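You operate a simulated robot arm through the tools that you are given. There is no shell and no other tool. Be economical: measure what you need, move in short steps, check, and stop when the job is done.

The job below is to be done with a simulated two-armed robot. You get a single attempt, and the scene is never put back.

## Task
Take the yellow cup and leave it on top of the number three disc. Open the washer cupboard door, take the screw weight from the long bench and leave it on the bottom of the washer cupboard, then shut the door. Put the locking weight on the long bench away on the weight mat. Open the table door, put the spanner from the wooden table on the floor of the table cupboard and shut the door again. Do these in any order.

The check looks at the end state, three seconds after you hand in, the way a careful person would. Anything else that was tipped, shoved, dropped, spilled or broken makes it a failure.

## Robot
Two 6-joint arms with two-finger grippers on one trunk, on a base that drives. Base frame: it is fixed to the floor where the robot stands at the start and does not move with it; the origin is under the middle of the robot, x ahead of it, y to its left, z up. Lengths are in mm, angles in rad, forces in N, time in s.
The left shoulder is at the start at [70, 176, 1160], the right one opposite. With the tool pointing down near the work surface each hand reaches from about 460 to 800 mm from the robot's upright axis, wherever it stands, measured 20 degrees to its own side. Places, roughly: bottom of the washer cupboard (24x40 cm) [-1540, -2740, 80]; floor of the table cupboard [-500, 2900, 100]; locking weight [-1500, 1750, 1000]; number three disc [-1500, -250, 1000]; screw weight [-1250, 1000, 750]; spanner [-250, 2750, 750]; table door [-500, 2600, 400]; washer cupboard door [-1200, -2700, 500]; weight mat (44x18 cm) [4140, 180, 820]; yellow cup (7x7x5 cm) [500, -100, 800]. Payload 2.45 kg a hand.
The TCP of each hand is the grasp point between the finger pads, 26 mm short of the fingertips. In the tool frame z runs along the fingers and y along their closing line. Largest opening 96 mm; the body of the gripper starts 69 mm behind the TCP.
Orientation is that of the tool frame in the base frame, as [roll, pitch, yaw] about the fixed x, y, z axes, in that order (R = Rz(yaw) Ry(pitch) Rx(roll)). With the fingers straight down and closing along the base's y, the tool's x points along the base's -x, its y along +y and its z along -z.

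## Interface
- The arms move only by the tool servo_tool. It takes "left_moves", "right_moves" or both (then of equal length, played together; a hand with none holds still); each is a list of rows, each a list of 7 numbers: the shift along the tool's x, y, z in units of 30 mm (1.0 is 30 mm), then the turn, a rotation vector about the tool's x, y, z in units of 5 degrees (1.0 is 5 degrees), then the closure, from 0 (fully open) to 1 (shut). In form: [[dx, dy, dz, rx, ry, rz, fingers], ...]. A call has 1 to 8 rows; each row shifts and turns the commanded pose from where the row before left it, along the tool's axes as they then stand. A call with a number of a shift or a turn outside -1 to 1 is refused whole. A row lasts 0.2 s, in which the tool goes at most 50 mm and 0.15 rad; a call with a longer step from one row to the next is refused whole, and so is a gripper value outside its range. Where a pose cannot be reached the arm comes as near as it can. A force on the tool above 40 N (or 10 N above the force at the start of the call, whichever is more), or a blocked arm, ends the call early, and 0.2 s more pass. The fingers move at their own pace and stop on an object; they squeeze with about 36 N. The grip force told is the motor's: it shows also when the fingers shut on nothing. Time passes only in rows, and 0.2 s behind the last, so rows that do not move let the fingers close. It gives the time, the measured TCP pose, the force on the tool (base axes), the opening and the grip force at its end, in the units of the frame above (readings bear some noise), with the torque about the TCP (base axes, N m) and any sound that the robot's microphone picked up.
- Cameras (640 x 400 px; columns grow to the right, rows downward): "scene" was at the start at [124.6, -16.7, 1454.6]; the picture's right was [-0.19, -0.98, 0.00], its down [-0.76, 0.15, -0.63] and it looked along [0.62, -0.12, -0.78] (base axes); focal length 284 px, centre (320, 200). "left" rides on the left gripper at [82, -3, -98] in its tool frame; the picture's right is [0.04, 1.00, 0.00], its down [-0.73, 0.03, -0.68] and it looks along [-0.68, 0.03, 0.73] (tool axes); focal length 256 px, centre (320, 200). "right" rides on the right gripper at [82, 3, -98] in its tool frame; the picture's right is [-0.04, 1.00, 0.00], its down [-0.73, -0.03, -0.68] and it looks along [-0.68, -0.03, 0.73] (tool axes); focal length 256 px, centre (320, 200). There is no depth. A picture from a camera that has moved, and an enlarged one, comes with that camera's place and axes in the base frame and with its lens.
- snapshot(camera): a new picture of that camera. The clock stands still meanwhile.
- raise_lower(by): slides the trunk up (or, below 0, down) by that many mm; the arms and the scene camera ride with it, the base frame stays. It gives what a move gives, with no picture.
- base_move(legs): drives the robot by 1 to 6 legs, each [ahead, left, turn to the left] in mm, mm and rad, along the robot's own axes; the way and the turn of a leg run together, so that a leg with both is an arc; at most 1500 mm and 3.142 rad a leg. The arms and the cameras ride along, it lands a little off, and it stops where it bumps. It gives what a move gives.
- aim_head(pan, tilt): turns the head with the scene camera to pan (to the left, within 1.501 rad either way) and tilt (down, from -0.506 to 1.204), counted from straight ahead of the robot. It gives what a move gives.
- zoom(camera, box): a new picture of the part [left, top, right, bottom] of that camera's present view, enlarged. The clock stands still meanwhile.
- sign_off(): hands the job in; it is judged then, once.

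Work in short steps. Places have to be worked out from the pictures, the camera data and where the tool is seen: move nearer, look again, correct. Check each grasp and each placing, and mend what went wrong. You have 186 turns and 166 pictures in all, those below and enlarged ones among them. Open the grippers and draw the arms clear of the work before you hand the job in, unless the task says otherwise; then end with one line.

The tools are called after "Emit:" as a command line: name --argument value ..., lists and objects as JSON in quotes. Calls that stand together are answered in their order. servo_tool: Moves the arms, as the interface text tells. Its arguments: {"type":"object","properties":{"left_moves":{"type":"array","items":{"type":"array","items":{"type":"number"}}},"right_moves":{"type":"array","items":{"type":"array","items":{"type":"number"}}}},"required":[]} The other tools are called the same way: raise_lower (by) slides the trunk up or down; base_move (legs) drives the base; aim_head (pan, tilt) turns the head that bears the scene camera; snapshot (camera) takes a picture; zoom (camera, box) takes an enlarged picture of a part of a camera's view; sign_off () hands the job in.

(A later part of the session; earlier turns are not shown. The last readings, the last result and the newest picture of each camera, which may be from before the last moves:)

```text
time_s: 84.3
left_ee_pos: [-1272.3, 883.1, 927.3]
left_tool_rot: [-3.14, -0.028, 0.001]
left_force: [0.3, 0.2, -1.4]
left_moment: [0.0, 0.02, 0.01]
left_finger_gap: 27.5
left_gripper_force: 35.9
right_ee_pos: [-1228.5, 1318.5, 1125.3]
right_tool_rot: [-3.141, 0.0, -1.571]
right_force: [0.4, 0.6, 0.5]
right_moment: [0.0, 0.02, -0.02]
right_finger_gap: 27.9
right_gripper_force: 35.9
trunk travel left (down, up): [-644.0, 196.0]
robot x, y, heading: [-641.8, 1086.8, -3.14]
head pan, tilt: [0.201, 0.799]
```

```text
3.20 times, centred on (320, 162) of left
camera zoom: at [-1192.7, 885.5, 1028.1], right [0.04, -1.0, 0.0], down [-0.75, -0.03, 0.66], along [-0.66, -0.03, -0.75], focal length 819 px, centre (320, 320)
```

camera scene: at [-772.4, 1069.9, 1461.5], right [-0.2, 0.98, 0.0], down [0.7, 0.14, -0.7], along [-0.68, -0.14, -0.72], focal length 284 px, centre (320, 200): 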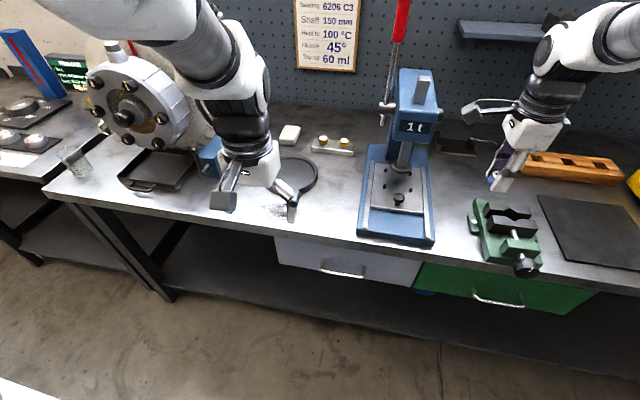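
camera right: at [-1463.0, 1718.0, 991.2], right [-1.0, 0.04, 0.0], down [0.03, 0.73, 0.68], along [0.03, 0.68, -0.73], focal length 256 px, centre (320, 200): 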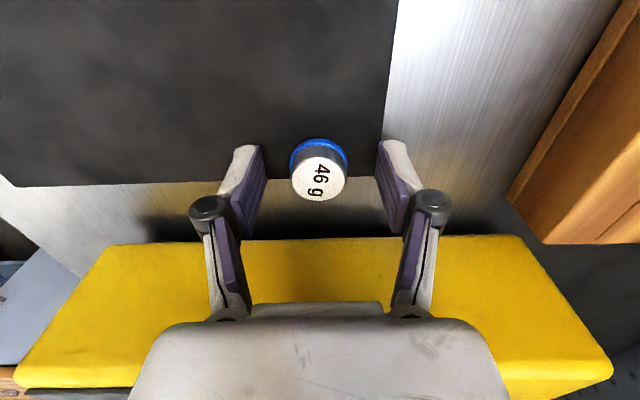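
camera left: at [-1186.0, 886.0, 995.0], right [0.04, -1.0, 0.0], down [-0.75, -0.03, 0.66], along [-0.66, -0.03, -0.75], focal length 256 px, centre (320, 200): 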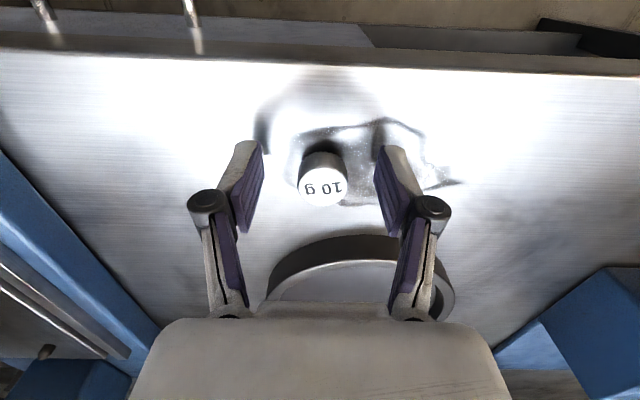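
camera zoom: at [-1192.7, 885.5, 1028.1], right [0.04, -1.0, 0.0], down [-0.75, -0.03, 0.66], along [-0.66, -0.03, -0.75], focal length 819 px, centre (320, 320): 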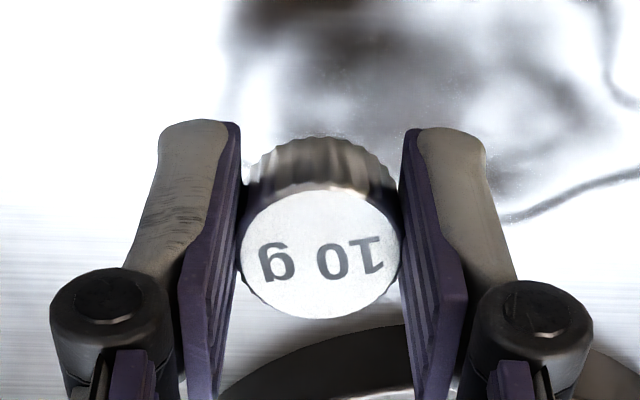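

Both weights are held. I lift the left hand, turn around, and drive toward the weight mat at (4140, 180).

Emit:
servo_tool --left_moves '[[0, 0, -1, 0, 0, 0, 1], [0, 0, -1, 0, 0, 0, 1], [0, 0, -1, 0, 0, 0, 1], [0, 0, -1, 0, 0, 0, 1], [0, 0, -1, 0, 0, 0, 1], [1, 0, -1, 0, 0, 0, 1], [1, 0, 0, 0, 0, 0, 1], [1, 0, 0, 0, 0, 0, 1]]'

Emit:
base_move --legs '[[-350, 0, 0], [0, 0, -3.14], [1500, 0, 0]]'

Emit:
aim_head --pan -0.2 --tilt 0.4

Emit:
snapshot --camera "scene"

```text
time_s: 86.1
left_ee_pos: [-1182.0, 882.2, 1112.0]
left_tool_rot: [-3.139, -0.03, 0.002]
left_force: [0.0, 0.6, -0.1]
left_moment: [-0.01, -0.01, -0.01]
left_finger_gap: 27.5
left_gripper_force: 36.1
right_ee_pos: [-1228.7, 1319.0, 1123.0]
right_tool_rot: [-3.14, 0.0, -1.57]
right_force: [0.7, 0.6, -0.9]
right_moment: [-0.04, 0.0, 0.04]
right_finger_gap: 28.0
right_gripper_force: 35.9
trunk travel left (down, up): [-644.0, 196.0]
robot x, y, heading: [-643.4, 1088.5, -3.136]
head pan, tilt: [0.201, 0.799]
```

```text
time_s: 103.0
left_ee_pos: [1785.8, 1218.8, 1110.6]
left_tool_rot: [-3.14, -0.029, 3.104]
left_force: [0.0, -0.7, -0.4]
left_moment: [-0.03, -0.03, 0.0]
left_finger_gap: 27.5
left_gripper_force: 36.2
right_ee_pos: [1816.2, 782.4, 1124.0]
right_tool_rot: [3.141, 0.001, 1.536]
right_force: [1.4, 0.1, -0.9]
right_moment: [0.01, 0.0, 0.01]
right_finger_gap: 28.0
right_gripper_force: 35.9
trunk travel left (down, up): [-644.0, 196.0]
robot x, y, heading: [1237.9, 1039.4, -0.037]
head pan, tilt: [0.201, 0.799]
```

```text
time_s: 103.9
left_ee_pos: [1785.9, 1219.1, 1110.6]
left_tool_rot: [-3.14, -0.029, 3.104]
left_force: [1.2, 0.5, -0.1]
left_moment: [0.02, -0.01, -0.01]
left_finger_gap: 27.7
left_gripper_force: 36.2
right_ee_pos: [1815.7, 784.1, 1123.2]
right_tool_rot: [3.14, 0.0, 1.534]
right_force: [-0.5, -0.5, 0.1]
right_moment: [0.01, -0.01, 0.0]
right_finger_gap: 27.9
right_gripper_force: 35.7
trunk travel left (down, up): [-644.0, 196.0]
robot x, y, heading: [1235.8, 1034.9, -0.038]
head pan, tilt: [-0.201, 0.4]
```

```text
97 pictures are left
camera scene: at [1376.7, 1010.0, 1496.6], right [-0.24, -0.97, 0.0], down [-0.38, 0.09, -0.92], along [0.89, -0.22, -0.39], focal length 284 px, centre (320, 200)
```

scene: 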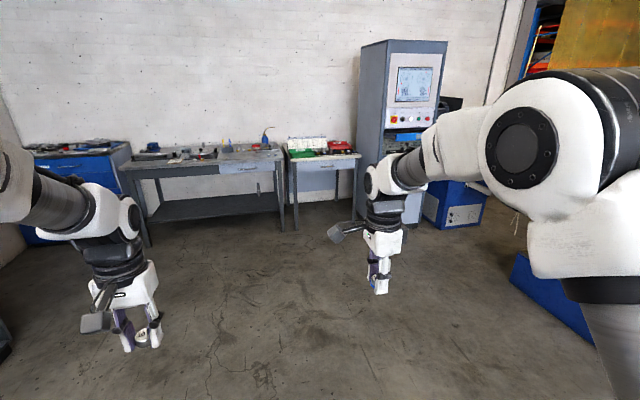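

The small table with green and red items is the one with the mat. I drive closer.

Emit:
base_move --legs '[[1500, 0, 0.037], [0, -560, 0], [250, 0, 0]]'

Emit:
aim_head --pan -0.25 --tilt 0.55

Emit:
snapshot --camera "scene"

```text
time_s: 115.5
left_ee_pos: [3526.0, 641.8, 1111.4]
left_tool_rot: [-3.14, -0.027, 3.123]
left_force: [-0.6, 0.4, -0.7]
left_moment: [-0.02, 0.0, 0.01]
left_finger_gap: 27.4
left_gripper_force: 36.0
right_ee_pos: [3565.3, 206.7, 1124.3]
right_tool_rot: [-3.141, 0.001, 1.555]
right_force: [0.9, 0.0, -0.8]
right_moment: [-0.01, -0.05, 0.04]
right_finger_gap: 27.8
right_gripper_force: 35.7
trunk travel left (down, up): [-644.0, 196.0]
robot x, y, heading: [2980.4, 448.6, -0.018]
head pan, tilt: [-0.201, 0.4]
```

```text
time_s: 116.2
left_ee_pos: [3526.3, 643.0, 1111.1]
left_tool_rot: [-3.14, -0.028, 3.124]
left_force: [0.7, 0.6, 0.0]
left_moment: [0.02, 0.01, 0.0]
left_finger_gap: 27.0
left_gripper_force: 35.7
right_ee_pos: [3565.9, 206.2, 1123.2]
right_tool_rot: [-3.141, -0.002, 1.555]
right_force: [-0.1, -1.1, -0.7]
right_moment: [0.02, 0.02, 0.01]
right_finger_gap: 27.8
right_gripper_force: 35.5
trunk travel left (down, up): [-644.0, 196.0]
robot x, y, heading: [2981.3, 448.9, -0.016]
head pan, tilt: [-0.25, 0.55]
```

```text
96 pictures are left
camera scene: at [3119.0, 421.0, 1482.9], right [-0.26, -0.96, 0.0], down [-0.5, 0.14, -0.85], along [0.82, -0.22, -0.52], focal length 284 px, centre (320, 200)
```

scene: 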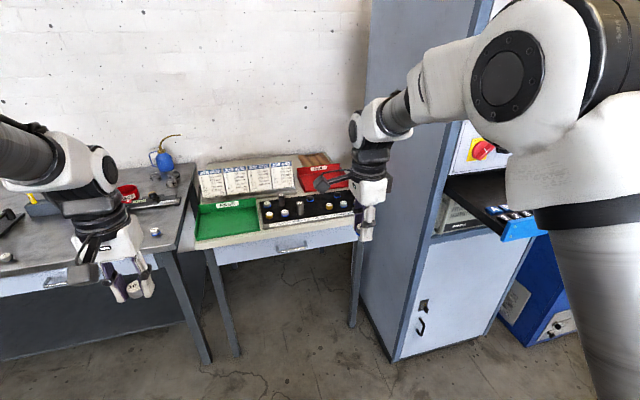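

I zoom on the table to identify the mat.

Emit:
zoom --camera "scene" --box '[180, 140, 380, 260]'

Emit:
snapshot --camera "right"

```text
3.20 times, centred on (280, 200) of scene
camera zoom: at [3119.0, 421.0, 1482.9], right [-0.26, -0.96, 0.0], down [-0.5, 0.14, -0.85], along [0.82, -0.22, -0.52], focal length 908 px, centre (448, 200)
```

zoom: 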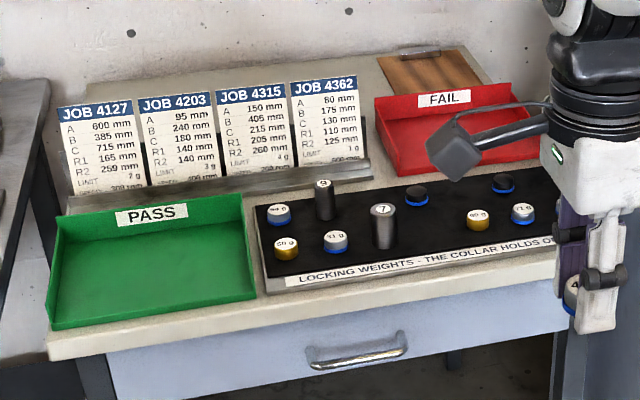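

```text
94 pictures are left
camera right: at [3570.2, 288.5, 1221.9], right [1.0, -0.06, 0.0], down [-0.04, -0.73, 0.68], along [-0.04, -0.68, -0.73], focal length 256 px, centre (320, 200)
```

right: 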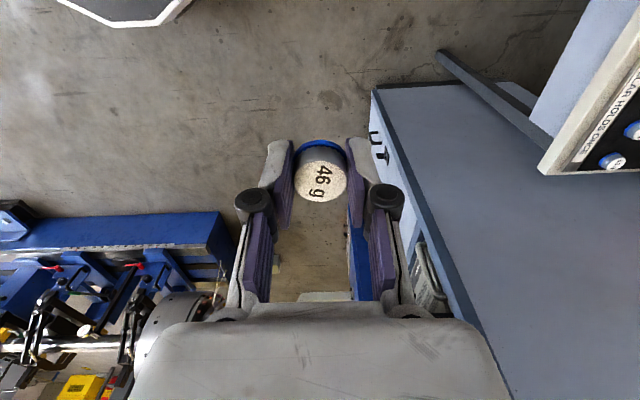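

The mat is the black one labelled "LOCKING WEIGHTS". A free spot lies near (4095, 185). I drive up so it is in the right hand's reach.

Emit:
base_move --legs '[[250, -15, 0.016], [205, 0, 0]]'

Emit:
snapshot --camera "scene"

Emit:
snapshot --camera "right"

```text
time_s: 119.2
left_ee_pos: [3978.1, 638.1, 1111.7]
left_tool_rot: [-3.14, -0.026, -3.137]
left_force: [0.3, 0.4, 0.7]
left_moment: [-0.02, -0.02, 0.01]
left_finger_gap: 27.5
left_gripper_force: 36.4
right_ee_pos: [4025.8, 202.9, 1122.8]
right_tool_rot: [3.141, 0.001, 1.574]
right_force: [0.1, 0.6, -0.5]
right_moment: [0.02, -0.01, -0.01]
right_finger_gap: 27.9
right_gripper_force: 35.8
trunk travel left (down, up): [-644.0, 196.0]
robot x, y, heading: [3437.9, 434.5, 0.005]
head pan, tilt: [-0.25, 0.55]
```

```text
93 pictures are left
camera scene: at [3573.4, 408.3, 1483.1], right [-0.24, -0.97, 0.0], down [-0.51, 0.13, -0.85], along [0.83, -0.21, -0.52], focal length 284 px, centre (320, 200)
```

scene: 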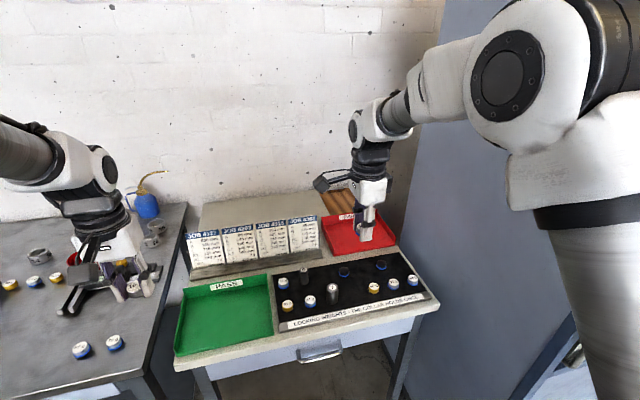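

```text
92 pictures are left
camera right: at [4027.5, 284.8, 1222.9], right [1.0, -0.04, 0.0], down [-0.03, -0.73, 0.68], along [-0.02, -0.68, -0.73], focal length 256 px, centre (320, 200)
```

right: 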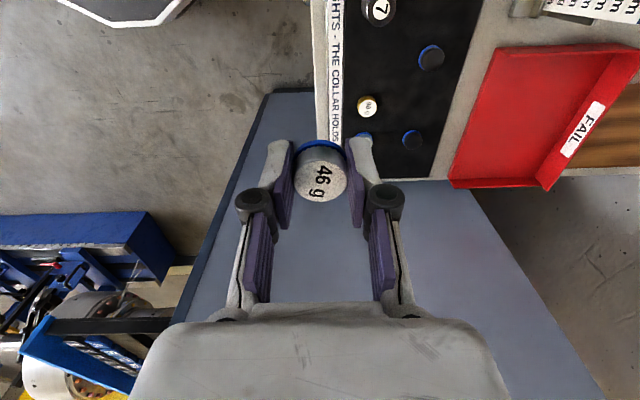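

Spot chosen at (4100, 182) between the gold weight and the "7" cylinder. I lower the weight there to z≈895 and look.

Emit:
servo_tool --right_moves '[[-0.17, 0.6, 0.5, 0, 0, 0, 1], [-0.17, 0.6, 0.7, 0, 0, 0, 1], [-0.17, 0.6, 0.9, 0, 0, 0, 1], [-0.17, 0.6, 1, 0, 0, 0, 1], [0, 0.07, 1, 0, 0, 0, 1], [0, 0, 1, 0, 0, 0, 1], [0, 0, 1, 0, 0, 0, 1], [0, 0, 1, 0, 0, 0, 1]]'

Emit:
snapshot --camera "right"

Emit:
zoom --camera "scene" --box '[260, 200, 440, 340]'

```text
time_s: 121.0
left_ee_pos: [3978.9, 638.0, 1110.8]
left_tool_rot: [-3.139, -0.028, -3.137]
left_force: [-0.3, -0.5, 0.2]
left_moment: [0.0, 0.0, 0.0]
left_finger_gap: 27.8
left_gripper_force: 35.8
right_ee_pos: [4102.7, 179.6, 907.8]
right_tool_rot: [-3.141, -0.001, 1.575]
right_force: [0.9, -0.5, -1.1]
right_moment: [0.01, 0.0, 0.02]
right_finger_gap: 27.8
right_gripper_force: 35.6
trunk travel left (down, up): [-644.0, 196.0]
robot x, y, heading: [3437.3, 432.1, -0.003]
head pan, tilt: [-0.25, 0.55]
```

```text
91 pictures are left
camera right: at [4104.9, 262.4, 1006.6], right [1.0, -0.04, 0.0], down [-0.03, -0.73, 0.68], along [-0.02, -0.68, -0.73], focal length 256 px, centre (320, 200)
```

right: 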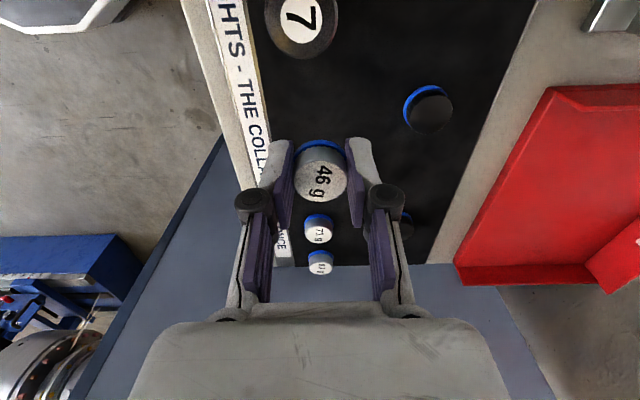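

```text
2.86 times, centred on (350, 270) of scene
camera zoom: at [3575.6, 408.0, 1482.9], right [-0.24, -0.97, 0.0], down [-0.51, 0.13, -0.85], along [0.83, -0.21, -0.52], focal length 810 px, centre (234, 0)
```

zoom: 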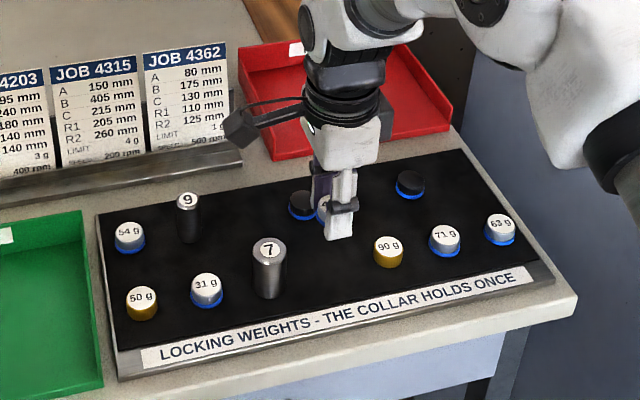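

Clear spot below. I descend to z≈862, then in small steps until contact.

Emit:
servo_tool --right_moves '[[0, 0, 0.8, 0, 0, 0, 1], [0, 0, 0.6, 0, 0, 0, 1], [0, 0, 0.1, 0, 0, 0, 1], [0, 0, 0, 0, 0, 0, 1]]'

Emit:
servo_tool --right_moves '[[0, 0, 0.12, 0, 0, 0, 1], [0, 0, 0.12, 0, 0, 0, 1], [0, 0, 0, 0, 0, 0, 1]]'

Emit:
snapshot --camera "right"

Emit:
zoom --camera "scene" --box '[300, 220, 420, 320]'

```text
time_s: 122.0
left_ee_pos: [3980.5, 637.0, 1111.0]
left_tool_rot: [-3.14, -0.03, -3.137]
left_force: [0.3, -0.3, 0.0]
left_moment: [0.0, -0.03, 0.0]
left_finger_gap: 27.7
left_gripper_force: 35.5
right_ee_pos: [4099.8, 181.6, 864.2]
right_tool_rot: [3.141, 0.0, 1.574]
right_force: [0.4, 0.0, 0.0]
right_moment: [0.01, 0.0, 0.0]
right_finger_gap: 28.1
right_gripper_force: 36.0
trunk travel left (down, up): [-644.0, 196.0]
robot x, y, heading: [3438.6, 432.2, 0.003]
head pan, tilt: [-0.25, 0.55]
```

```text
time_s: 122.8
left_ee_pos: [3978.6, 639.0, 1112.0]
left_tool_rot: [-3.141, -0.027, -3.139]
left_force: [-0.2, 0.6, 0.1]
left_moment: [-0.01, 0.0, -0.03]
left_finger_gap: 27.6
left_gripper_force: 35.6
right_ee_pos: [4099.5, 183.0, 858.1]
right_tool_rot: [3.142, 0.001, 1.574]
right_force: [-0.4, -0.4, -0.6]
right_moment: [0.01, 0.0, -0.02]
right_finger_gap: 27.9
right_gripper_force: 35.6
trunk travel left (down, up): [-644.0, 196.0]
robot x, y, heading: [3440.2, 436.1, 0.002]
head pan, tilt: [-0.25, 0.55]
```

```text
89 pictures are left
camera right: at [4101.5, 264.2, 956.9], right [1.0, -0.04, 0.0], down [-0.03, -0.73, 0.68], along [-0.02, -0.68, -0.73], focal length 256 px, centre (320, 200)
```

right: 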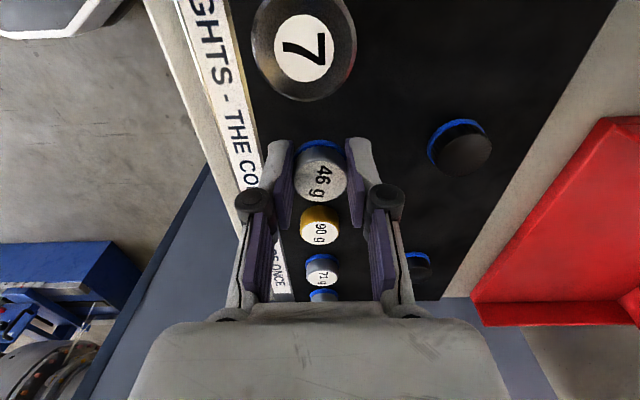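

```text
4.00 times, centred on (360, 270) of scene
camera zoom: at [3574.2, 408.3, 1483.0], right [-0.24, -0.97, 0.0], down [-0.51, 0.13, -0.85], along [0.83, -0.21, -0.52], focal length 1134 px, centre (160, -80)
```

zoom: 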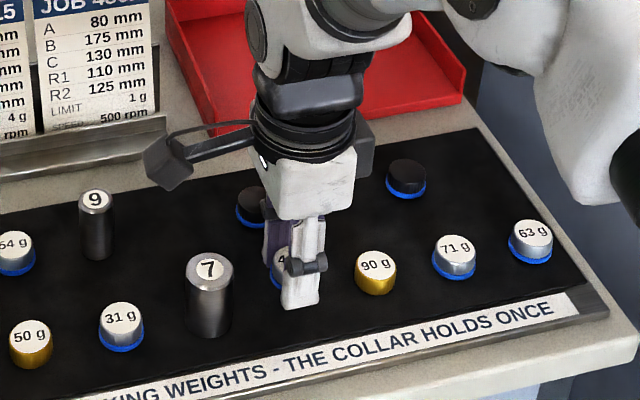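

Not touching yet. I continue in 2–3 mm steps.

Emit:
servo_tool --right_moves '[[0, 0, 0.1, 0, 0, 0, 1], [0, 0, 0, 0, 0, 0, 1]]'

Emit:
servo_tool --right_moves '[[0, 0, 0.1, 0, 0, 0, 1], [0, 0, 0, 0, 0, 0, 1]]'

Emit:
servo_tool --right_moves '[[0, 0, 0.07, 0, 0, 0, 1], [0, 0, 0, 0, 0, 0, 1]]'

```text
time_s: 123.4
left_ee_pos: [3977.9, 638.4, 1111.2]
left_tool_rot: [-3.14, -0.028, -3.139]
left_force: [-0.6, 0.5, 0.7]
left_moment: [0.05, 0.01, 0.01]
left_finger_gap: 27.6
left_gripper_force: 35.7
right_ee_pos: [4098.4, 182.6, 855.2]
right_tool_rot: [-3.141, -0.001, 1.575]
right_force: [-0.2, 0.3, -0.3]
right_moment: [-0.01, -0.05, 0.02]
right_finger_gap: 28.0
right_gripper_force: 35.9
trunk travel left (down, up): [-644.0, 196.0]
robot x, y, heading: [3439.0, 431.8, 0.002]
head pan, tilt: [-0.25, 0.55]
```

```text
time_s: 124.0
left_ee_pos: [3979.2, 637.1, 1111.2]
left_tool_rot: [-3.141, -0.029, -3.138]
left_force: [-0.8, -0.6, -0.3]
left_moment: [0.02, 0.01, -0.05]
left_finger_gap: 27.5
left_gripper_force: 35.9
right_ee_pos: [4099.4, 183.7, 851.6]
right_tool_rot: [-3.14, 0.0, 1.575]
right_force: [0.3, 0.9, -1.2]
right_moment: [0.03, 0.02, 0.04]
right_finger_gap: 28.1
right_gripper_force: 36.0
trunk travel left (down, up): [-644.0, 196.0]
robot x, y, heading: [3437.8, 429.6, -0.0]
head pan, tilt: [-0.25, 0.55]
```

```text
time_s: 124.6
left_ee_pos: [3978.0, 638.4, 1111.7]
left_tool_rot: [-3.139, -0.028, -3.139]
left_force: [-0.7, 0.1, 0.1]
left_moment: [-0.02, -0.03, 0.02]
left_finger_gap: 27.4
left_gripper_force: 36.6
right_ee_pos: [4099.9, 183.8, 848.9]
right_tool_rot: [-3.141, 0.0, 1.574]
right_force: [-0.4, -0.2, -0.1]
right_moment: [0.02, -0.01, 0.04]
right_finger_gap: 28.0
right_gripper_force: 36.0
trunk travel left (down, up): [-644.0, 196.0]
robot x, y, heading: [3437.2, 433.1, 0.007]
head pan, tilt: [-0.25, 0.55]
```

Still free; I keep stepping down.

Emit:
servo_tool --right_moves '[[0, 0, 0.08, 0, 0, 0, 1], [0, 0, 0, 0, 0, 0, 1]]'

Emit:
servo_tool --right_moves '[[0, 0, 0.08, 0, 0, 0, 1], [0, 0, 0, 0, 0, 0, 1]]'

Emit:
zoom --camera "right" --box '[220, 100, 420, 225]'

```text
time_s: 125.2
left_ee_pos: [3978.9, 638.5, 1111.2]
left_tool_rot: [3.141, -0.028, -3.14]
left_force: [0.0, 0.7, 0.2]
left_moment: [-0.03, -0.02, -0.02]
left_finger_gap: 27.5
left_gripper_force: 36.0
right_ee_pos: [4100.2, 182.9, 847.5]
right_tool_rot: [-3.141, 0.0, 1.573]
right_force: [-0.1, -0.2, -1.0]
right_moment: [0.01, -0.03, 0.0]
right_finger_gap: 28.1
right_gripper_force: 35.9
trunk travel left (down, up): [-644.0, 196.0]
robot x, y, heading: [3437.7, 431.3, 0.004]
head pan, tilt: [-0.25, 0.55]
```

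```text
time_s: 125.8
left_ee_pos: [3979.8, 637.1, 1111.7]
left_tool_rot: [-3.14, -0.028, -3.137]
left_force: [-0.5, -0.5, -0.9]
left_moment: [0.03, 0.03, 0.0]
left_finger_gap: 27.7
left_gripper_force: 36.1
right_ee_pos: [4099.4, 182.7, 844.1]
right_tool_rot: [-3.141, 0.001, 1.573]
right_force: [0.4, -1.0, -0.5]
right_moment: [0.0, 0.03, -0.01]
right_finger_gap: 27.8
right_gripper_force: 35.3
trunk travel left (down, up): [-644.0, 196.0]
robot x, y, heading: [3436.9, 433.9, 0.001]
head pan, tilt: [-0.25, 0.55]
```

```text
3.20 times, centred on (320, 162) of right
camera zoom: at [4102.0, 264.8, 943.8], right [1.0, -0.04, 0.0], down [-0.03, -0.73, 0.68], along [-0.02, -0.68, -0.73], focal length 819 px, centre (320, 320)
```

zoom: 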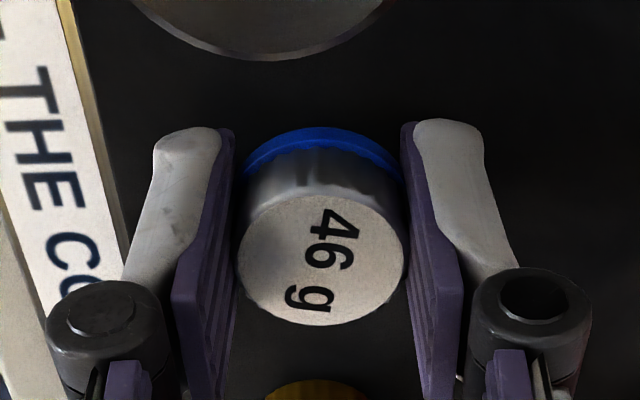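

Still no contact; continuing.

Emit:
servo_tool --right_moves '[[0, 0, 0.07, 0, 0, 0, 1], [0, 0, 0, 0, 0, 0, 1]]'

Emit:
servo_tool --right_moves '[[0, 0, 0.07, 0, 0, 0, 1], [0, 0, 0, 0, 0, 0, 1]]'

Emit:
servo_tool --right_moves '[[0, 0, 0.07, 0, 0, 0, 1], [0, 0, 0, 0, 0, 0, 1]]'

```text
time_s: 126.4
left_ee_pos: [3978.8, 637.5, 1111.1]
left_tool_rot: [-3.14, -0.028, -3.139]
left_force: [0.9, 0.1, 0.1]
left_moment: [-0.01, -0.03, 0.0]
left_finger_gap: 27.6
left_gripper_force: 36.1
right_ee_pos: [4098.8, 182.9, 843.3]
right_tool_rot: [-3.142, -0.001, 1.575]
right_force: [0.6, -0.2, -0.2]
right_moment: [0.01, 0.01, 0.0]
right_finger_gap: 28.0
right_gripper_force: 36.1
trunk travel left (down, up): [-644.0, 196.0]
robot x, y, heading: [3434.3, 431.8, 0.005]
head pan, tilt: [-0.25, 0.55]
```

```text
time_s: 127.0
left_ee_pos: [3978.5, 638.6, 1110.9]
left_tool_rot: [-3.139, -0.028, -3.138]
left_force: [0.4, 0.5, -0.6]
left_moment: [-0.03, 0.0, 0.01]
left_finger_gap: 27.4
left_gripper_force: 35.7
right_ee_pos: [4100.1, 182.3, 840.6]
right_tool_rot: [-3.141, 0.0, 1.575]
right_force: [0.0, -0.6, -0.7]
right_moment: [-0.02, 0.0, 0.04]
right_finger_gap: 27.7
right_gripper_force: 36.4
trunk travel left (down, up): [-644.0, 196.0]
robot x, y, heading: [3442.9, 432.5, 0.003]
head pan, tilt: [-0.25, 0.55]
```

```text
time_s: 127.6
left_ee_pos: [3978.5, 637.7, 1110.8]
left_tool_rot: [-3.141, -0.027, -3.137]
left_force: [-0.7, 0.1, -0.1]
left_moment: [0.01, 0.03, -0.02]
left_finger_gap: 27.6
left_gripper_force: 36.5
right_ee_pos: [4100.0, 183.0, 838.6]
right_tool_rot: [3.141, 0.001, 1.574]
right_force: [-0.6, 0.4, 0.5]
right_moment: [0.01, -0.04, 0.0]
right_finger_gap: 27.8
right_gripper_force: 36.0
trunk travel left (down, up): [-644.0, 196.0]
robot x, y, heading: [3434.9, 435.2, 0.002]
head pan, tilt: [-0.25, 0.55]
```

Emit:
zoom --camera "scene" --box '[300, 230, 400, 310]'

Emit:
servo_tool --right_moves '[[0, 0, 0.07, 0, 0, 0, 1], [0, 0, 0, 0, 0, 0, 1]]'

Emit:
servo_tool --right_moves '[[0, 0, 0.07, 0, 0, 0, 1], [0, 0, 0, 0, 0, 0, 1]]'

```text
5.00 times, centred on (350, 270) of scene
camera zoom: at [3574.3, 408.3, 1483.0], right [-0.24, -0.97, 0.0], down [-0.51, 0.13, -0.85], along [0.83, -0.21, -0.52], focal length 1418 px, centre (170, -150)
```

zoom: 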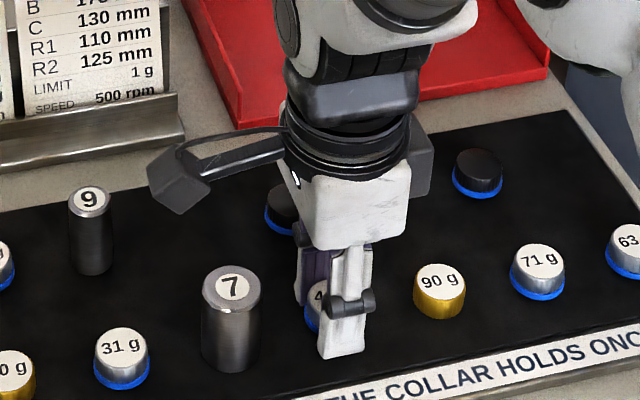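

```text
time_s: 128.2
left_ee_pos: [3977.9, 638.8, 1110.6]
left_tool_rot: [-3.137, -0.027, -3.136]
left_force: [-0.8, -0.6, -0.3]
left_moment: [0.01, -0.01, 0.02]
left_finger_gap: 27.5
left_gripper_force: 35.8
right_ee_pos: [4099.1, 182.4, 838.1]
right_tool_rot: [3.139, 0.0, 1.575]
right_force: [3.9, 2.2, 7.1]
right_moment: [0.02, -0.07, -0.03]
right_finger_gap: 27.9
right_gripper_force: 36.6
trunk travel left (down, up): [-644.0, 196.0]
robot x, y, heading: [3438.3, 433.1, 0.003]
head pan, tilt: [-0.25, 0.55]
```

```text
time_s: 128.8
left_ee_pos: [3976.6, 639.3, 1112.9]
left_tool_rot: [-3.138, -0.025, -3.139]
left_force: [-0.1, -0.3, 0.2]
left_moment: [-0.03, 0.03, -0.01]
left_finger_gap: 27.6
left_gripper_force: 35.9
right_ee_pos: [4098.4, 183.9, 838.6]
right_tool_rot: [3.138, 0.001, 1.574]
right_force: [3.9, -1.6, 19.7]
right_moment: [-0.09, -0.06, -0.01]
right_finger_gap: 28.0
right_gripper_force: 35.9
trunk travel left (down, up): [-644.0, 196.0]
robot x, y, heading: [3438.2, 430.8, 0.003]
head pan, tilt: [-0.25, 0.55]
```

Contact at z≈838.5 (20 N). I relieve 3 mm of command, open partly, and lift straight up.

Emit:
servo_tool --right_moves '[[0, 0, -0.1, 0, 0, 0, 1], [0, 0, 0, 0, 0, 0, 0.6], [0, 0, 0, 0, 0, 0, 0.4], [0, 0, 0, 0, 0, 0, 0.4], [0, 0, -0.5, 0, 0, 0, 0.4], [0, 0, -0.9, 0, 0, 0, 0.4]]'

Emit:
snapshot --camera "right"

```text
time_s: 130.2
left_ee_pos: [3975.9, 638.4, 1111.3]
left_tool_rot: [-3.138, -0.026, -3.138]
left_force: [-1.0, 1.3, -0.6]
left_moment: [0.02, -0.03, 0.0]
left_finger_gap: 27.6
left_gripper_force: 36.5
right_ee_pos: [4096.1, 183.9, 882.1]
right_tool_rot: [-3.141, 0.0, 1.575]
right_force: [-0.9, 0.3, 0.4]
right_moment: [0.0, 0.02, -0.02]
right_finger_gap: 57.5
right_gripper_force: 0.0
trunk travel left (down, up): [-644.0, 196.0]
robot x, y, heading: [3438.2, 433.7, 0.004]
head pan, tilt: [-0.25, 0.55]
```

```text
85 pictures are left
camera right: at [4099.4, 266.0, 981.3], right [1.0, -0.04, 0.0], down [-0.03, -0.73, 0.68], along [-0.02, -0.68, -0.73], focal length 256 px, centre (320, 200)
```

right: 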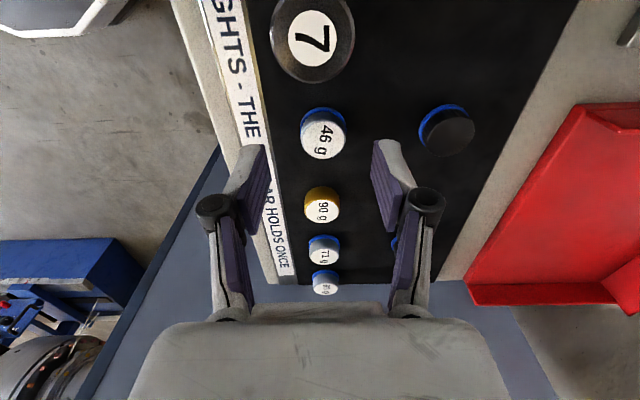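

The 46 g weight stands on the mat. I raise and back off the right hand, then drive away and rotate the tool back.

Emit:
servo_tool --right_moves '[[0, 0, -1, 0, 0, 0, 0.4], [0, 0, -1, 0, 0, 0, 0.4], [0, 0, -1, 0, 0, 0, 0.4], [0, 0, -1, 0, 0, 0, 0.4], [0, 0, -1, 0, 0, 0, 0.4], [0, 0, -1, 0, 0, 0, 0.4], [0, -0.8, -1, 0, 0, 0, 0.4], [0, -1, -1, 0, 0, 0, 0.4]]'

Emit:
base_move --legs '[[-500, 0, 0]]'

Emit:
servo_tool --right_moves '[[0, 0, 0, 0, 0, -1, 0.4], [0, 0, 0, 0, 0, -1, 0.2], [0, 0, 0, 0, 0, -1, 0], [0, 0, 0, 0, 0, -1, 0], [0, 0, 0, 0, 0, -1, 0], [0, 0, 0, 0, 0, -1, 0], [0, 0, 0, 0, 0, -1, 0], [0, 0, 0, 0, 0, -1, 0]]'

Emit:
servo_tool --right_moves '[[0, 0, 0, 0, 0, -1, 0], [0, 0, 0, 0, 0, -1, 0], [0, 0, 0, 0, 0, -1, 0], [0, 0, 0, 0, 0, -1, 0], [0, 0, 0, 0, 0, -1, 0], [0, 0, 0, 0, 0, -1, 0], [0, 0, 0, 0, 0, -1, 0], [0, 0, 0, 0, 0, -1, 0]]'

Emit:
servo_tool --right_moves '[[0, 0, 0, 0, 0, -1, 0], [0, 0, 0, 0, 0, -1, 0]]'

Emit:
aim_head --pan -1.4 --tilt 0.4

Emit:
snapshot --camera "scene"

```text
time_s: 132.0
left_ee_pos: [3976.9, 638.8, 1112.4]
left_tool_rot: [-3.14, -0.026, -3.139]
left_force: [-0.4, -0.4, -0.2]
left_moment: [0.0, -0.01, 0.0]
left_finger_gap: 27.3
left_gripper_force: 36.0
right_ee_pos: [4045.5, 185.3, 1121.0]
right_tool_rot: [3.14, 0.001, 1.574]
right_force: [-1.2, 0.1, -0.2]
right_moment: [-0.01, -0.03, 0.0]
right_finger_gap: 57.4
right_gripper_force: 0.0
trunk travel left (down, up): [-644.0, 196.0]
robot x, y, heading: [3438.1, 434.9, -0.001]
head pan, tilt: [-0.25, 0.55]
```

```text
time_s: 135.0
left_ee_pos: [3476.0, 635.2, 1110.9]
left_tool_rot: [-3.141, -0.028, 3.141]
left_force: [0.1, 0.2, 0.5]
left_moment: [-0.01, 0.06, 0.01]
left_finger_gap: 27.4
left_gripper_force: 35.7
right_ee_pos: [3543.2, 181.5, 1118.5]
right_tool_rot: [-3.14, 0.0, 1.572]
right_force: [-0.3, -0.2, 0.6]
right_moment: [0.0, -0.03, -0.02]
right_finger_gap: 57.5
right_gripper_force: 0.1
trunk travel left (down, up): [-644.0, 196.0]
robot x, y, heading: [2932.8, 426.7, 0.002]
head pan, tilt: [-0.25, 0.55]
```

```text
time_s: 136.8
left_ee_pos: [3474.6, 635.4, 1112.1]
left_tool_rot: [-3.14, -0.028, 3.141]
left_force: [0.5, -0.3, 0.3]
left_moment: [0.0, 0.01, 0.04]
left_finger_gap: 27.5
left_gripper_force: 35.8
right_ee_pos: [3541.9, 180.8, 1119.1]
right_tool_rot: [3.141, 0.0, 2.272]
right_force: [-0.3, 0.3, -0.5]
right_moment: [-0.04, 0.01, 0.0]
right_finger_gap: 95.8
right_gripper_force: 0.1
trunk travel left (down, up): [-644.0, 196.0]
robot x, y, heading: [2931.8, 432.5, -0.004]
head pan, tilt: [-0.25, 0.55]
```

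```text
time_s: 138.6
left_ee_pos: [3474.2, 634.6, 1111.0]
left_tool_rot: [-3.138, -0.027, -3.141]
left_force: [-0.2, 0.4, -0.5]
left_moment: [0.01, 0.0, 0.0]
left_finger_gap: 27.5
left_gripper_force: 35.4
right_ee_pos: [3543.2, 181.6, 1119.6]
right_tool_rot: [-3.141, -0.001, 2.968]
right_force: [-0.1, -0.2, -1.0]
right_moment: [-0.03, -0.02, -0.01]
right_finger_gap: 96.1
right_gripper_force: 0.1
trunk travel left (down, up): [-644.0, 196.0]
robot x, y, heading: [2933.3, 430.8, 0.001]
head pan, tilt: [-0.25, 0.55]
```

```text
time_s: 139.2
left_ee_pos: [3475.7, 635.1, 1111.5]
left_tool_rot: [-3.14, -0.028, 3.142]
left_force: [0.2, 0.5, 0.1]
left_moment: [-0.03, -0.01, 0.01]
left_finger_gap: 27.1
left_gripper_force: 35.9
right_ee_pos: [3542.6, 181.0, 1120.4]
right_tool_rot: [-3.141, 0.0, -3.14]
right_force: [0.0, 0.6, -0.4]
right_moment: [-0.04, 0.01, 0.01]
right_finger_gap: 96.0
right_gripper_force: 0.1
trunk travel left (down, up): [-644.0, 196.0]
robot x, y, heading: [2935.0, 432.2, 0.003]
head pan, tilt: [-0.25, 0.55]
```

```text
time_s: 140.6
left_ee_pos: [3474.9, 635.5, 1110.2]
left_tool_rot: [-3.139, -0.029, -3.139]
left_force: [0.7, 0.2, 0.8]
left_moment: [-0.03, 0.01, -0.01]
left_finger_gap: 27.3
left_gripper_force: 36.3
right_ee_pos: [3543.0, 181.0, 1119.0]
right_tool_rot: [3.141, 0.0, -3.139]
right_force: [0.2, 0.1, 0.4]
right_moment: [-0.01, 0.0, 0.0]
right_finger_gap: 96.0
right_gripper_force: 0.0
trunk travel left (down, up): [-644.0, 196.0]
robot x, y, heading: [2929.4, 430.3, 0.004]
head pan, tilt: [-1.4, 0.4]
```

```text
84 pictures are left
camera scene: at [2999.0, 337.6, 1496.7], right [-0.99, -0.17, 0.0], down [-0.07, 0.38, -0.92], along [0.16, -0.91, -0.39], focal length 284 px, centre (320, 200)
```

scene: 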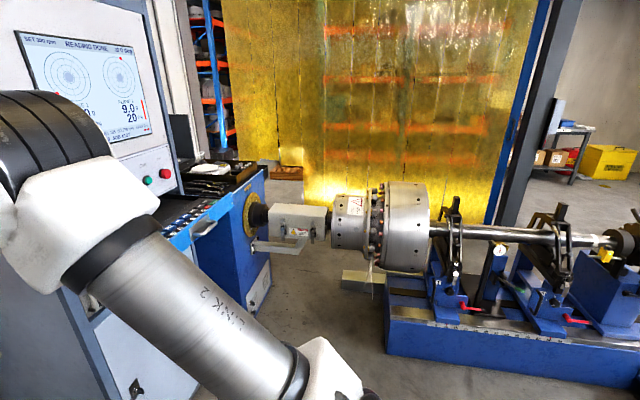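

Next the washer cupboard. I drive back along y≈850, clear of the start table, and turn to face −y.

Emit:
base_move --legs '[[0, 420, 0], [0, 0, 3.14], [1500, 0, 0], [1500, 0, 0], [480, 0, 0], [0, 0, 1.57]]'

Emit:
aim_head --pan 0 --tilt 0.4

Emit:
snapshot --camera "scene"

```text
time_s: 170.8
left_ee_pos: [-384.6, 430.1, 1110.2]
left_tool_rot: [-3.14, -0.028, 1.572]
left_force: [-0.6, -1.4, -0.2]
left_moment: [-0.03, -0.01, -0.02]
left_finger_gap: 27.5
left_gripper_force: 36.6
right_ee_pos: [-839.4, 361.9, 1119.6]
right_tool_rot: [3.141, 0.0, 1.575]
right_force: [-0.8, 0.6, -0.9]
right_moment: [-0.02, 0.0, -0.03]
right_finger_gap: 96.2
right_gripper_force: 0.0
trunk travel left (down, up): [-644.0, 196.0]
robot x, y, heading: [-589.0, 972.2, -1.568]
head pan, tilt: [-1.4, 0.4]
```

```text
time_s: 172.3
left_ee_pos: [-385.7, 429.8, 1110.0]
left_tool_rot: [3.142, -0.028, 1.571]
left_force: [-0.2, 0.2, 0.8]
left_moment: [0.03, 0.03, -0.02]
left_finger_gap: 27.6
left_gripper_force: 36.3
right_ee_pos: [-838.8, 362.5, 1119.8]
right_tool_rot: [3.141, 0.0, 1.574]
right_force: [0.8, -0.1, -0.3]
right_moment: [-0.01, 0.01, 0.02]
right_finger_gap: 96.0
right_gripper_force: 0.1
trunk travel left (down, up): [-644.0, 196.0]
robot x, y, heading: [-590.8, 973.6, -1.566]
head pan, tilt: [0.0, 0.4]
```

```text
83 pictures are left
camera scene: at [-591.1, 826.7, 1496.7], right [-1.0, 0.0, 0.0], down [0.0, 0.39, -0.92], along [0.0, -0.92, -0.39], focal length 284 px, centre (320, 200)
```

scene: 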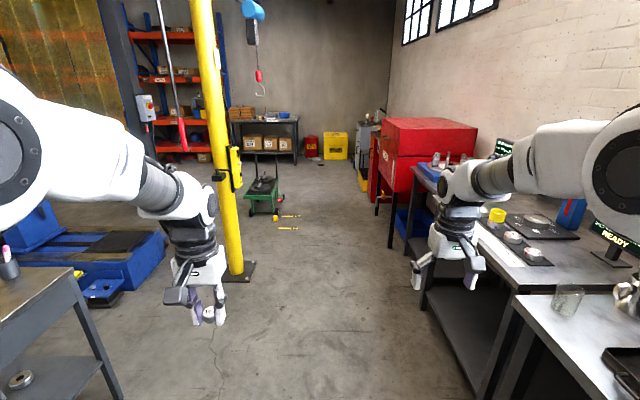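

The way ahead is free along x≈-700 (post at x≈110, some things on the floor near (-250, -1900)). I drive to y≈-1450 and look at the cupboard.

Emit:
base_move --legs '[[1200, -110, 0], [1220, 0, 0]]'

Emit:
aim_head --pan -0.35 --tilt 0.55

Emit:
snapshot --camera "scene"

```text
time_s: 184.2
left_ee_pos: [-577.8, -1991.2, 1110.9]
left_tool_rot: [-3.14, -0.028, 1.534]
left_force: [0.2, -0.5, 0.8]
left_moment: [0.0, 0.03, -0.01]
left_finger_gap: 27.5
left_gripper_force: 35.4
right_ee_pos: [-1033.7, -2040.4, 1119.7]
right_tool_rot: [-3.142, -0.001, 1.534]
right_force: [-0.3, -0.5, 0.6]
right_moment: [-0.01, 0.0, -0.01]
right_finger_gap: 95.9
right_gripper_force: 0.1
trunk travel left (down, up): [-644.0, 196.0]
robot x, y, heading: [-763.7, -1441.9, -1.607]
head pan, tilt: [0.0, 0.4]
```

```text
time_s: 185.0
left_ee_pos: [-577.7, -1991.3, 1110.5]
left_tool_rot: [-3.14, -0.028, 1.534]
left_force: [-0.2, 0.7, -0.9]
left_moment: [-0.03, -0.02, -0.03]
left_finger_gap: 27.6
left_gripper_force: 36.4
right_ee_pos: [-1034.8, -2041.1, 1120.4]
right_tool_rot: [-3.141, 0.0, 1.534]
right_force: [-0.3, 0.4, -0.1]
right_moment: [0.02, -0.06, -0.02]
right_finger_gap: 96.1
right_gripper_force: 0.1
trunk travel left (down, up): [-644.0, 196.0]
robot x, y, heading: [-760.4, -1438.9, -1.608]
head pan, tilt: [-0.351, 0.55]
```

```text
82 pictures are left
camera scene: at [-797.8, -1577.8, 1483.0], right [-0.93, 0.38, 0.0], down [0.2, 0.48, -0.85], along [-0.32, -0.79, -0.52], focal length 284 px, centre (320, 200)
```

scene: 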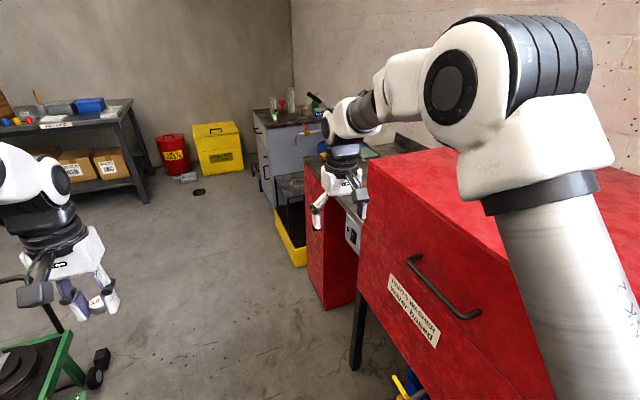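

The washer cupboard is the red pedestal right of the "PARTS WASHER". I drive on, keeping clear, then turn to face it.

Emit:
base_move --legs '[[800, 0, 0.037], [350, 190, 0], [0, 0, -1.2]]'

Emit:
aim_head --pan -0.1 --tilt 0.6

Emit:
snapshot --camera "scene"

```text
time_s: 194.5
left_ee_pos: [-1033.3, -2999.6, 1110.9]
left_tool_rot: [-3.139, -0.028, 0.349]
left_force: [0.5, -0.4, 0.5]
left_moment: [-0.02, 0.0, 0.03]
left_finger_gap: 27.4
left_gripper_force: 36.4
right_ee_pos: [-1254.8, -2595.6, 1119.1]
right_tool_rot: [-3.14, -0.001, 0.35]
right_force: [0.6, 0.6, 0.1]
right_moment: [0.0, -0.01, -0.02]
right_finger_gap: 96.1
right_gripper_force: 0.1
trunk travel left (down, up): [-644.0, 196.0]
robot x, y, heading: [-596.1, -2623.7, -2.793]
head pan, tilt: [-0.351, 0.55]
```

```text
time_s: 195.3
left_ee_pos: [-1033.7, -2998.7, 1111.7]
left_tool_rot: [-3.14, -0.027, 0.349]
left_force: [-1.3, -0.1, -0.8]
left_moment: [-0.02, -0.05, -0.02]
left_finger_gap: 27.8
left_gripper_force: 36.4
right_ee_pos: [-1253.2, -2596.0, 1120.9]
right_tool_rot: [3.142, -0.001, 0.351]
right_force: [-0.3, 0.2, 0.2]
right_moment: [0.0, 0.0, -0.02]
right_finger_gap: 96.0
right_gripper_force: 0.1
trunk travel left (down, up): [-644.0, 196.0]
robot x, y, heading: [-594.6, -2620.0, -2.792]
head pan, tilt: [-0.099, 0.6]
```

```text
81 pictures are left
camera scene: at [-728.8, -2663.0, 1478.5], right [-0.25, 0.97, 0.0], down [0.55, 0.14, -0.82], along [-0.8, -0.2, -0.57], focal length 284 px, centre (320, 200)
```

scene: 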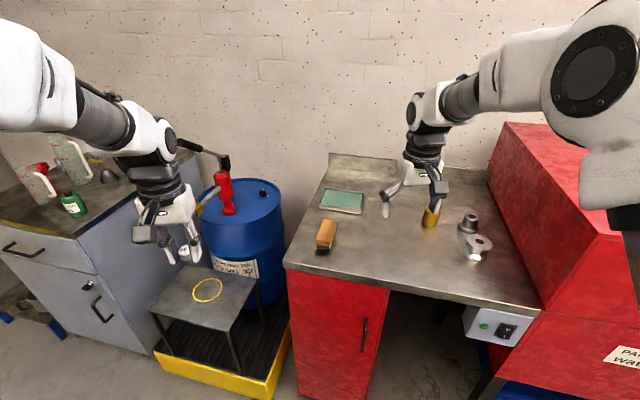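

The cupboard door is red, hinged on its left, with a vertical handle near (-1240, -2650, 655). I turn square to it, shift left, and raise the left hand out of the door's way.

Emit:
base_move --legs '[[0, 0, -0.35], [0, 220, 0], [-20, 0, 0]]'

Emit:
servo_tool --left_moves '[[0.3, 0, -1, 0, 0, 0, 1], [0.3, 0, -1, 0, 0, 0, 1], [0.3, 0, -1, 0, 0, 0, 1], [0, 0, -1, 0, 0, 0, 1], [0, 0, -1, 0, 0, 0, 1], [0, 0, -1, 0, 0, 0, 1], [0, 0, -1, 0, 0, 0, 1]]'

Emit:
aim_head --pan 0.0 --tilt 0.8

Emit:
snapshot --camera "scene"

```text
time_s: 198.4
left_ee_pos: [-1122.9, -3043.2, 1109.6]
left_tool_rot: [-3.14, -0.031, -0.004]
left_force: [-0.2, -0.2, 0.0]
left_moment: [-0.02, -0.02, 0.0]
left_finger_gap: 27.5
left_gripper_force: 35.2
right_ee_pos: [-1188.8, -2588.5, 1117.2]
right_tool_rot: [-3.141, -0.004, -0.003]
right_force: [-0.3, 0.5, -0.3]
right_moment: [-0.03, -0.02, 0.01]
right_finger_gap: 95.9
right_gripper_force: 0.1
trunk travel left (down, up): [-644.0, 196.0]
robot x, y, heading: [-575.4, -2842.0, 3.143]
head pan, tilt: [-0.099, 0.6]
```

```text
time_s: 200.0
left_ee_pos: [-1099.0, -3042.7, 1322.7]
left_tool_rot: [-3.14, -0.03, -0.002]
left_force: [0.3, 0.9, -0.8]
left_moment: [-0.01, -0.02, -0.01]
left_finger_gap: 27.7
left_gripper_force: 35.8
right_ee_pos: [-1185.2, -2589.4, 1119.3]
right_tool_rot: [-3.141, 0.001, -0.003]
right_force: [-0.6, -0.7, -0.1]
right_moment: [-0.02, 0.0, -0.01]
right_finger_gap: 96.0
right_gripper_force: 0.0
trunk travel left (down, up): [-644.0, 196.0]
robot x, y, heading: [-578.5, -2842.2, 3.139]
head pan, tilt: [-0.099, 0.6]
```

```text
time_s: 200.8
left_ee_pos: [-1098.1, -3041.4, 1322.2]
left_tool_rot: [-3.14, -0.028, -0.005]
left_force: [-1.1, 0.1, -0.2]
left_moment: [-0.01, -0.01, -0.01]
left_finger_gap: 27.4
left_gripper_force: 35.7
right_ee_pos: [-1185.1, -2588.5, 1120.5]
right_tool_rot: [-3.141, 0.002, -0.002]
right_force: [0.1, 0.2, 0.6]
right_moment: [-0.01, 0.0, -0.03]
right_finger_gap: 96.2
right_gripper_force: 0.1
trunk travel left (down, up): [-644.0, 196.0]
robot x, y, heading: [-576.5, -2838.6, 3.134]
head pan, tilt: [0.0, 0.799]
```

```text
80 pictures are left
camera scene: at [-708.2, -2842.8, 1461.6], right [0.0, 1.0, 0.0], down [0.72, 0.0, -0.7], along [-0.7, 0.0, -0.72], focal length 284 px, centre (320, 200)
```

scene: 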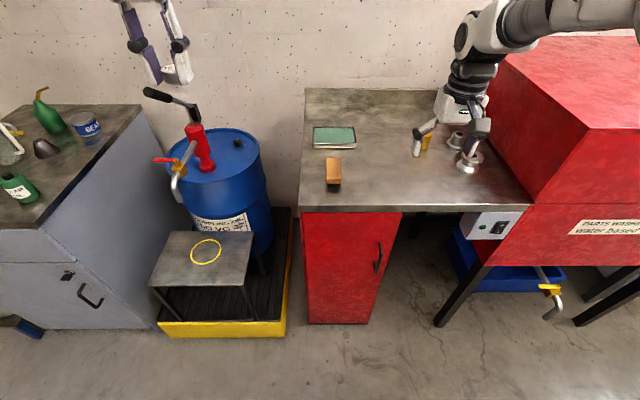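

I zoom on the handle.

Emit:
zoom --camera "scene" --box '[340, 205, 420, 285]'

Emit:
raise_lower --by -380

Emit:
snapshot --camera "scene"

Emit:
snapshot --camera "right"

```text
5.00 times, centred on (380, 245) of scene
camera zoom: at [-708.2, -2842.8, 1461.6], right [0.0, 1.0, 0.0], down [0.72, 0.0, -0.7], along [-0.7, 0.0, -0.72], focal length 1418 px, centre (20, -25)
```

zoom: 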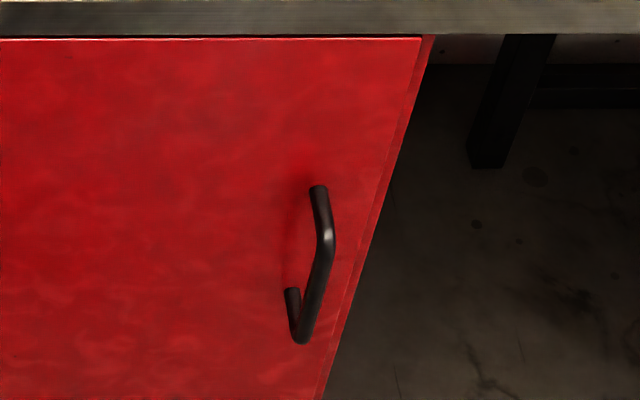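

```text
time_s: 204.4
left_ee_pos: [-1099.1, -3043.1, 942.6]
left_tool_rot: [-3.14, -0.028, -0.003]
left_force: [0.4, -0.6, -0.4]
left_moment: [0.01, 0.0, -0.05]
left_finger_gap: 27.4
left_gripper_force: 36.2
right_ee_pos: [-1185.0, -2589.1, 740.0]
right_tool_rot: [-3.141, 0.001, -0.004]
right_force: [0.0, 0.4, -0.5]
right_moment: [0.02, -0.02, -0.01]
right_finger_gap: 95.9
right_gripper_force: 0.0
trunk travel left (down, up): [-264.0, 576.0]
robot x, y, heading: [-576.6, -2840.2, 3.141]
head pan, tilt: [0.0, 0.799]
```

```text
78 pictures are left
camera scene: at [-707.9, -2842.8, 1081.6], right [0.0, 1.0, 0.0], down [0.72, 0.0, -0.7], along [-0.7, 0.0, -0.72], focal length 284 px, centre (320, 200)
```

scene: 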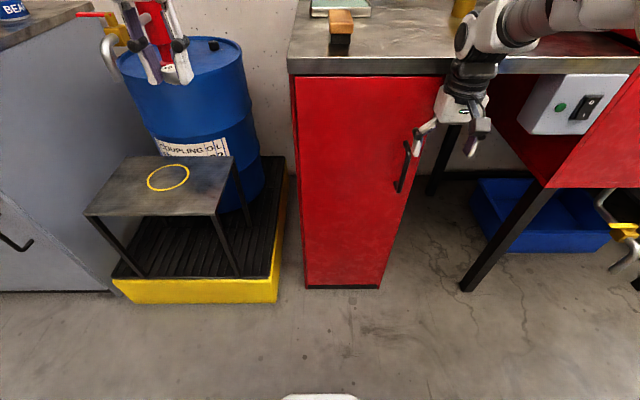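

```text
77 pictures are left
camera right: at [-1103.8, -2592.6, 838.5], right [-0.04, -1.0, 0.0], down [-0.73, 0.03, 0.68], along [-0.68, 0.03, -0.73], focal length 256 px, centre (320, 200)
```

right: 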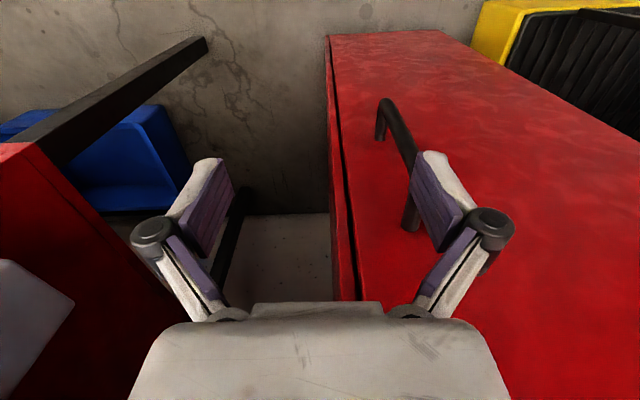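

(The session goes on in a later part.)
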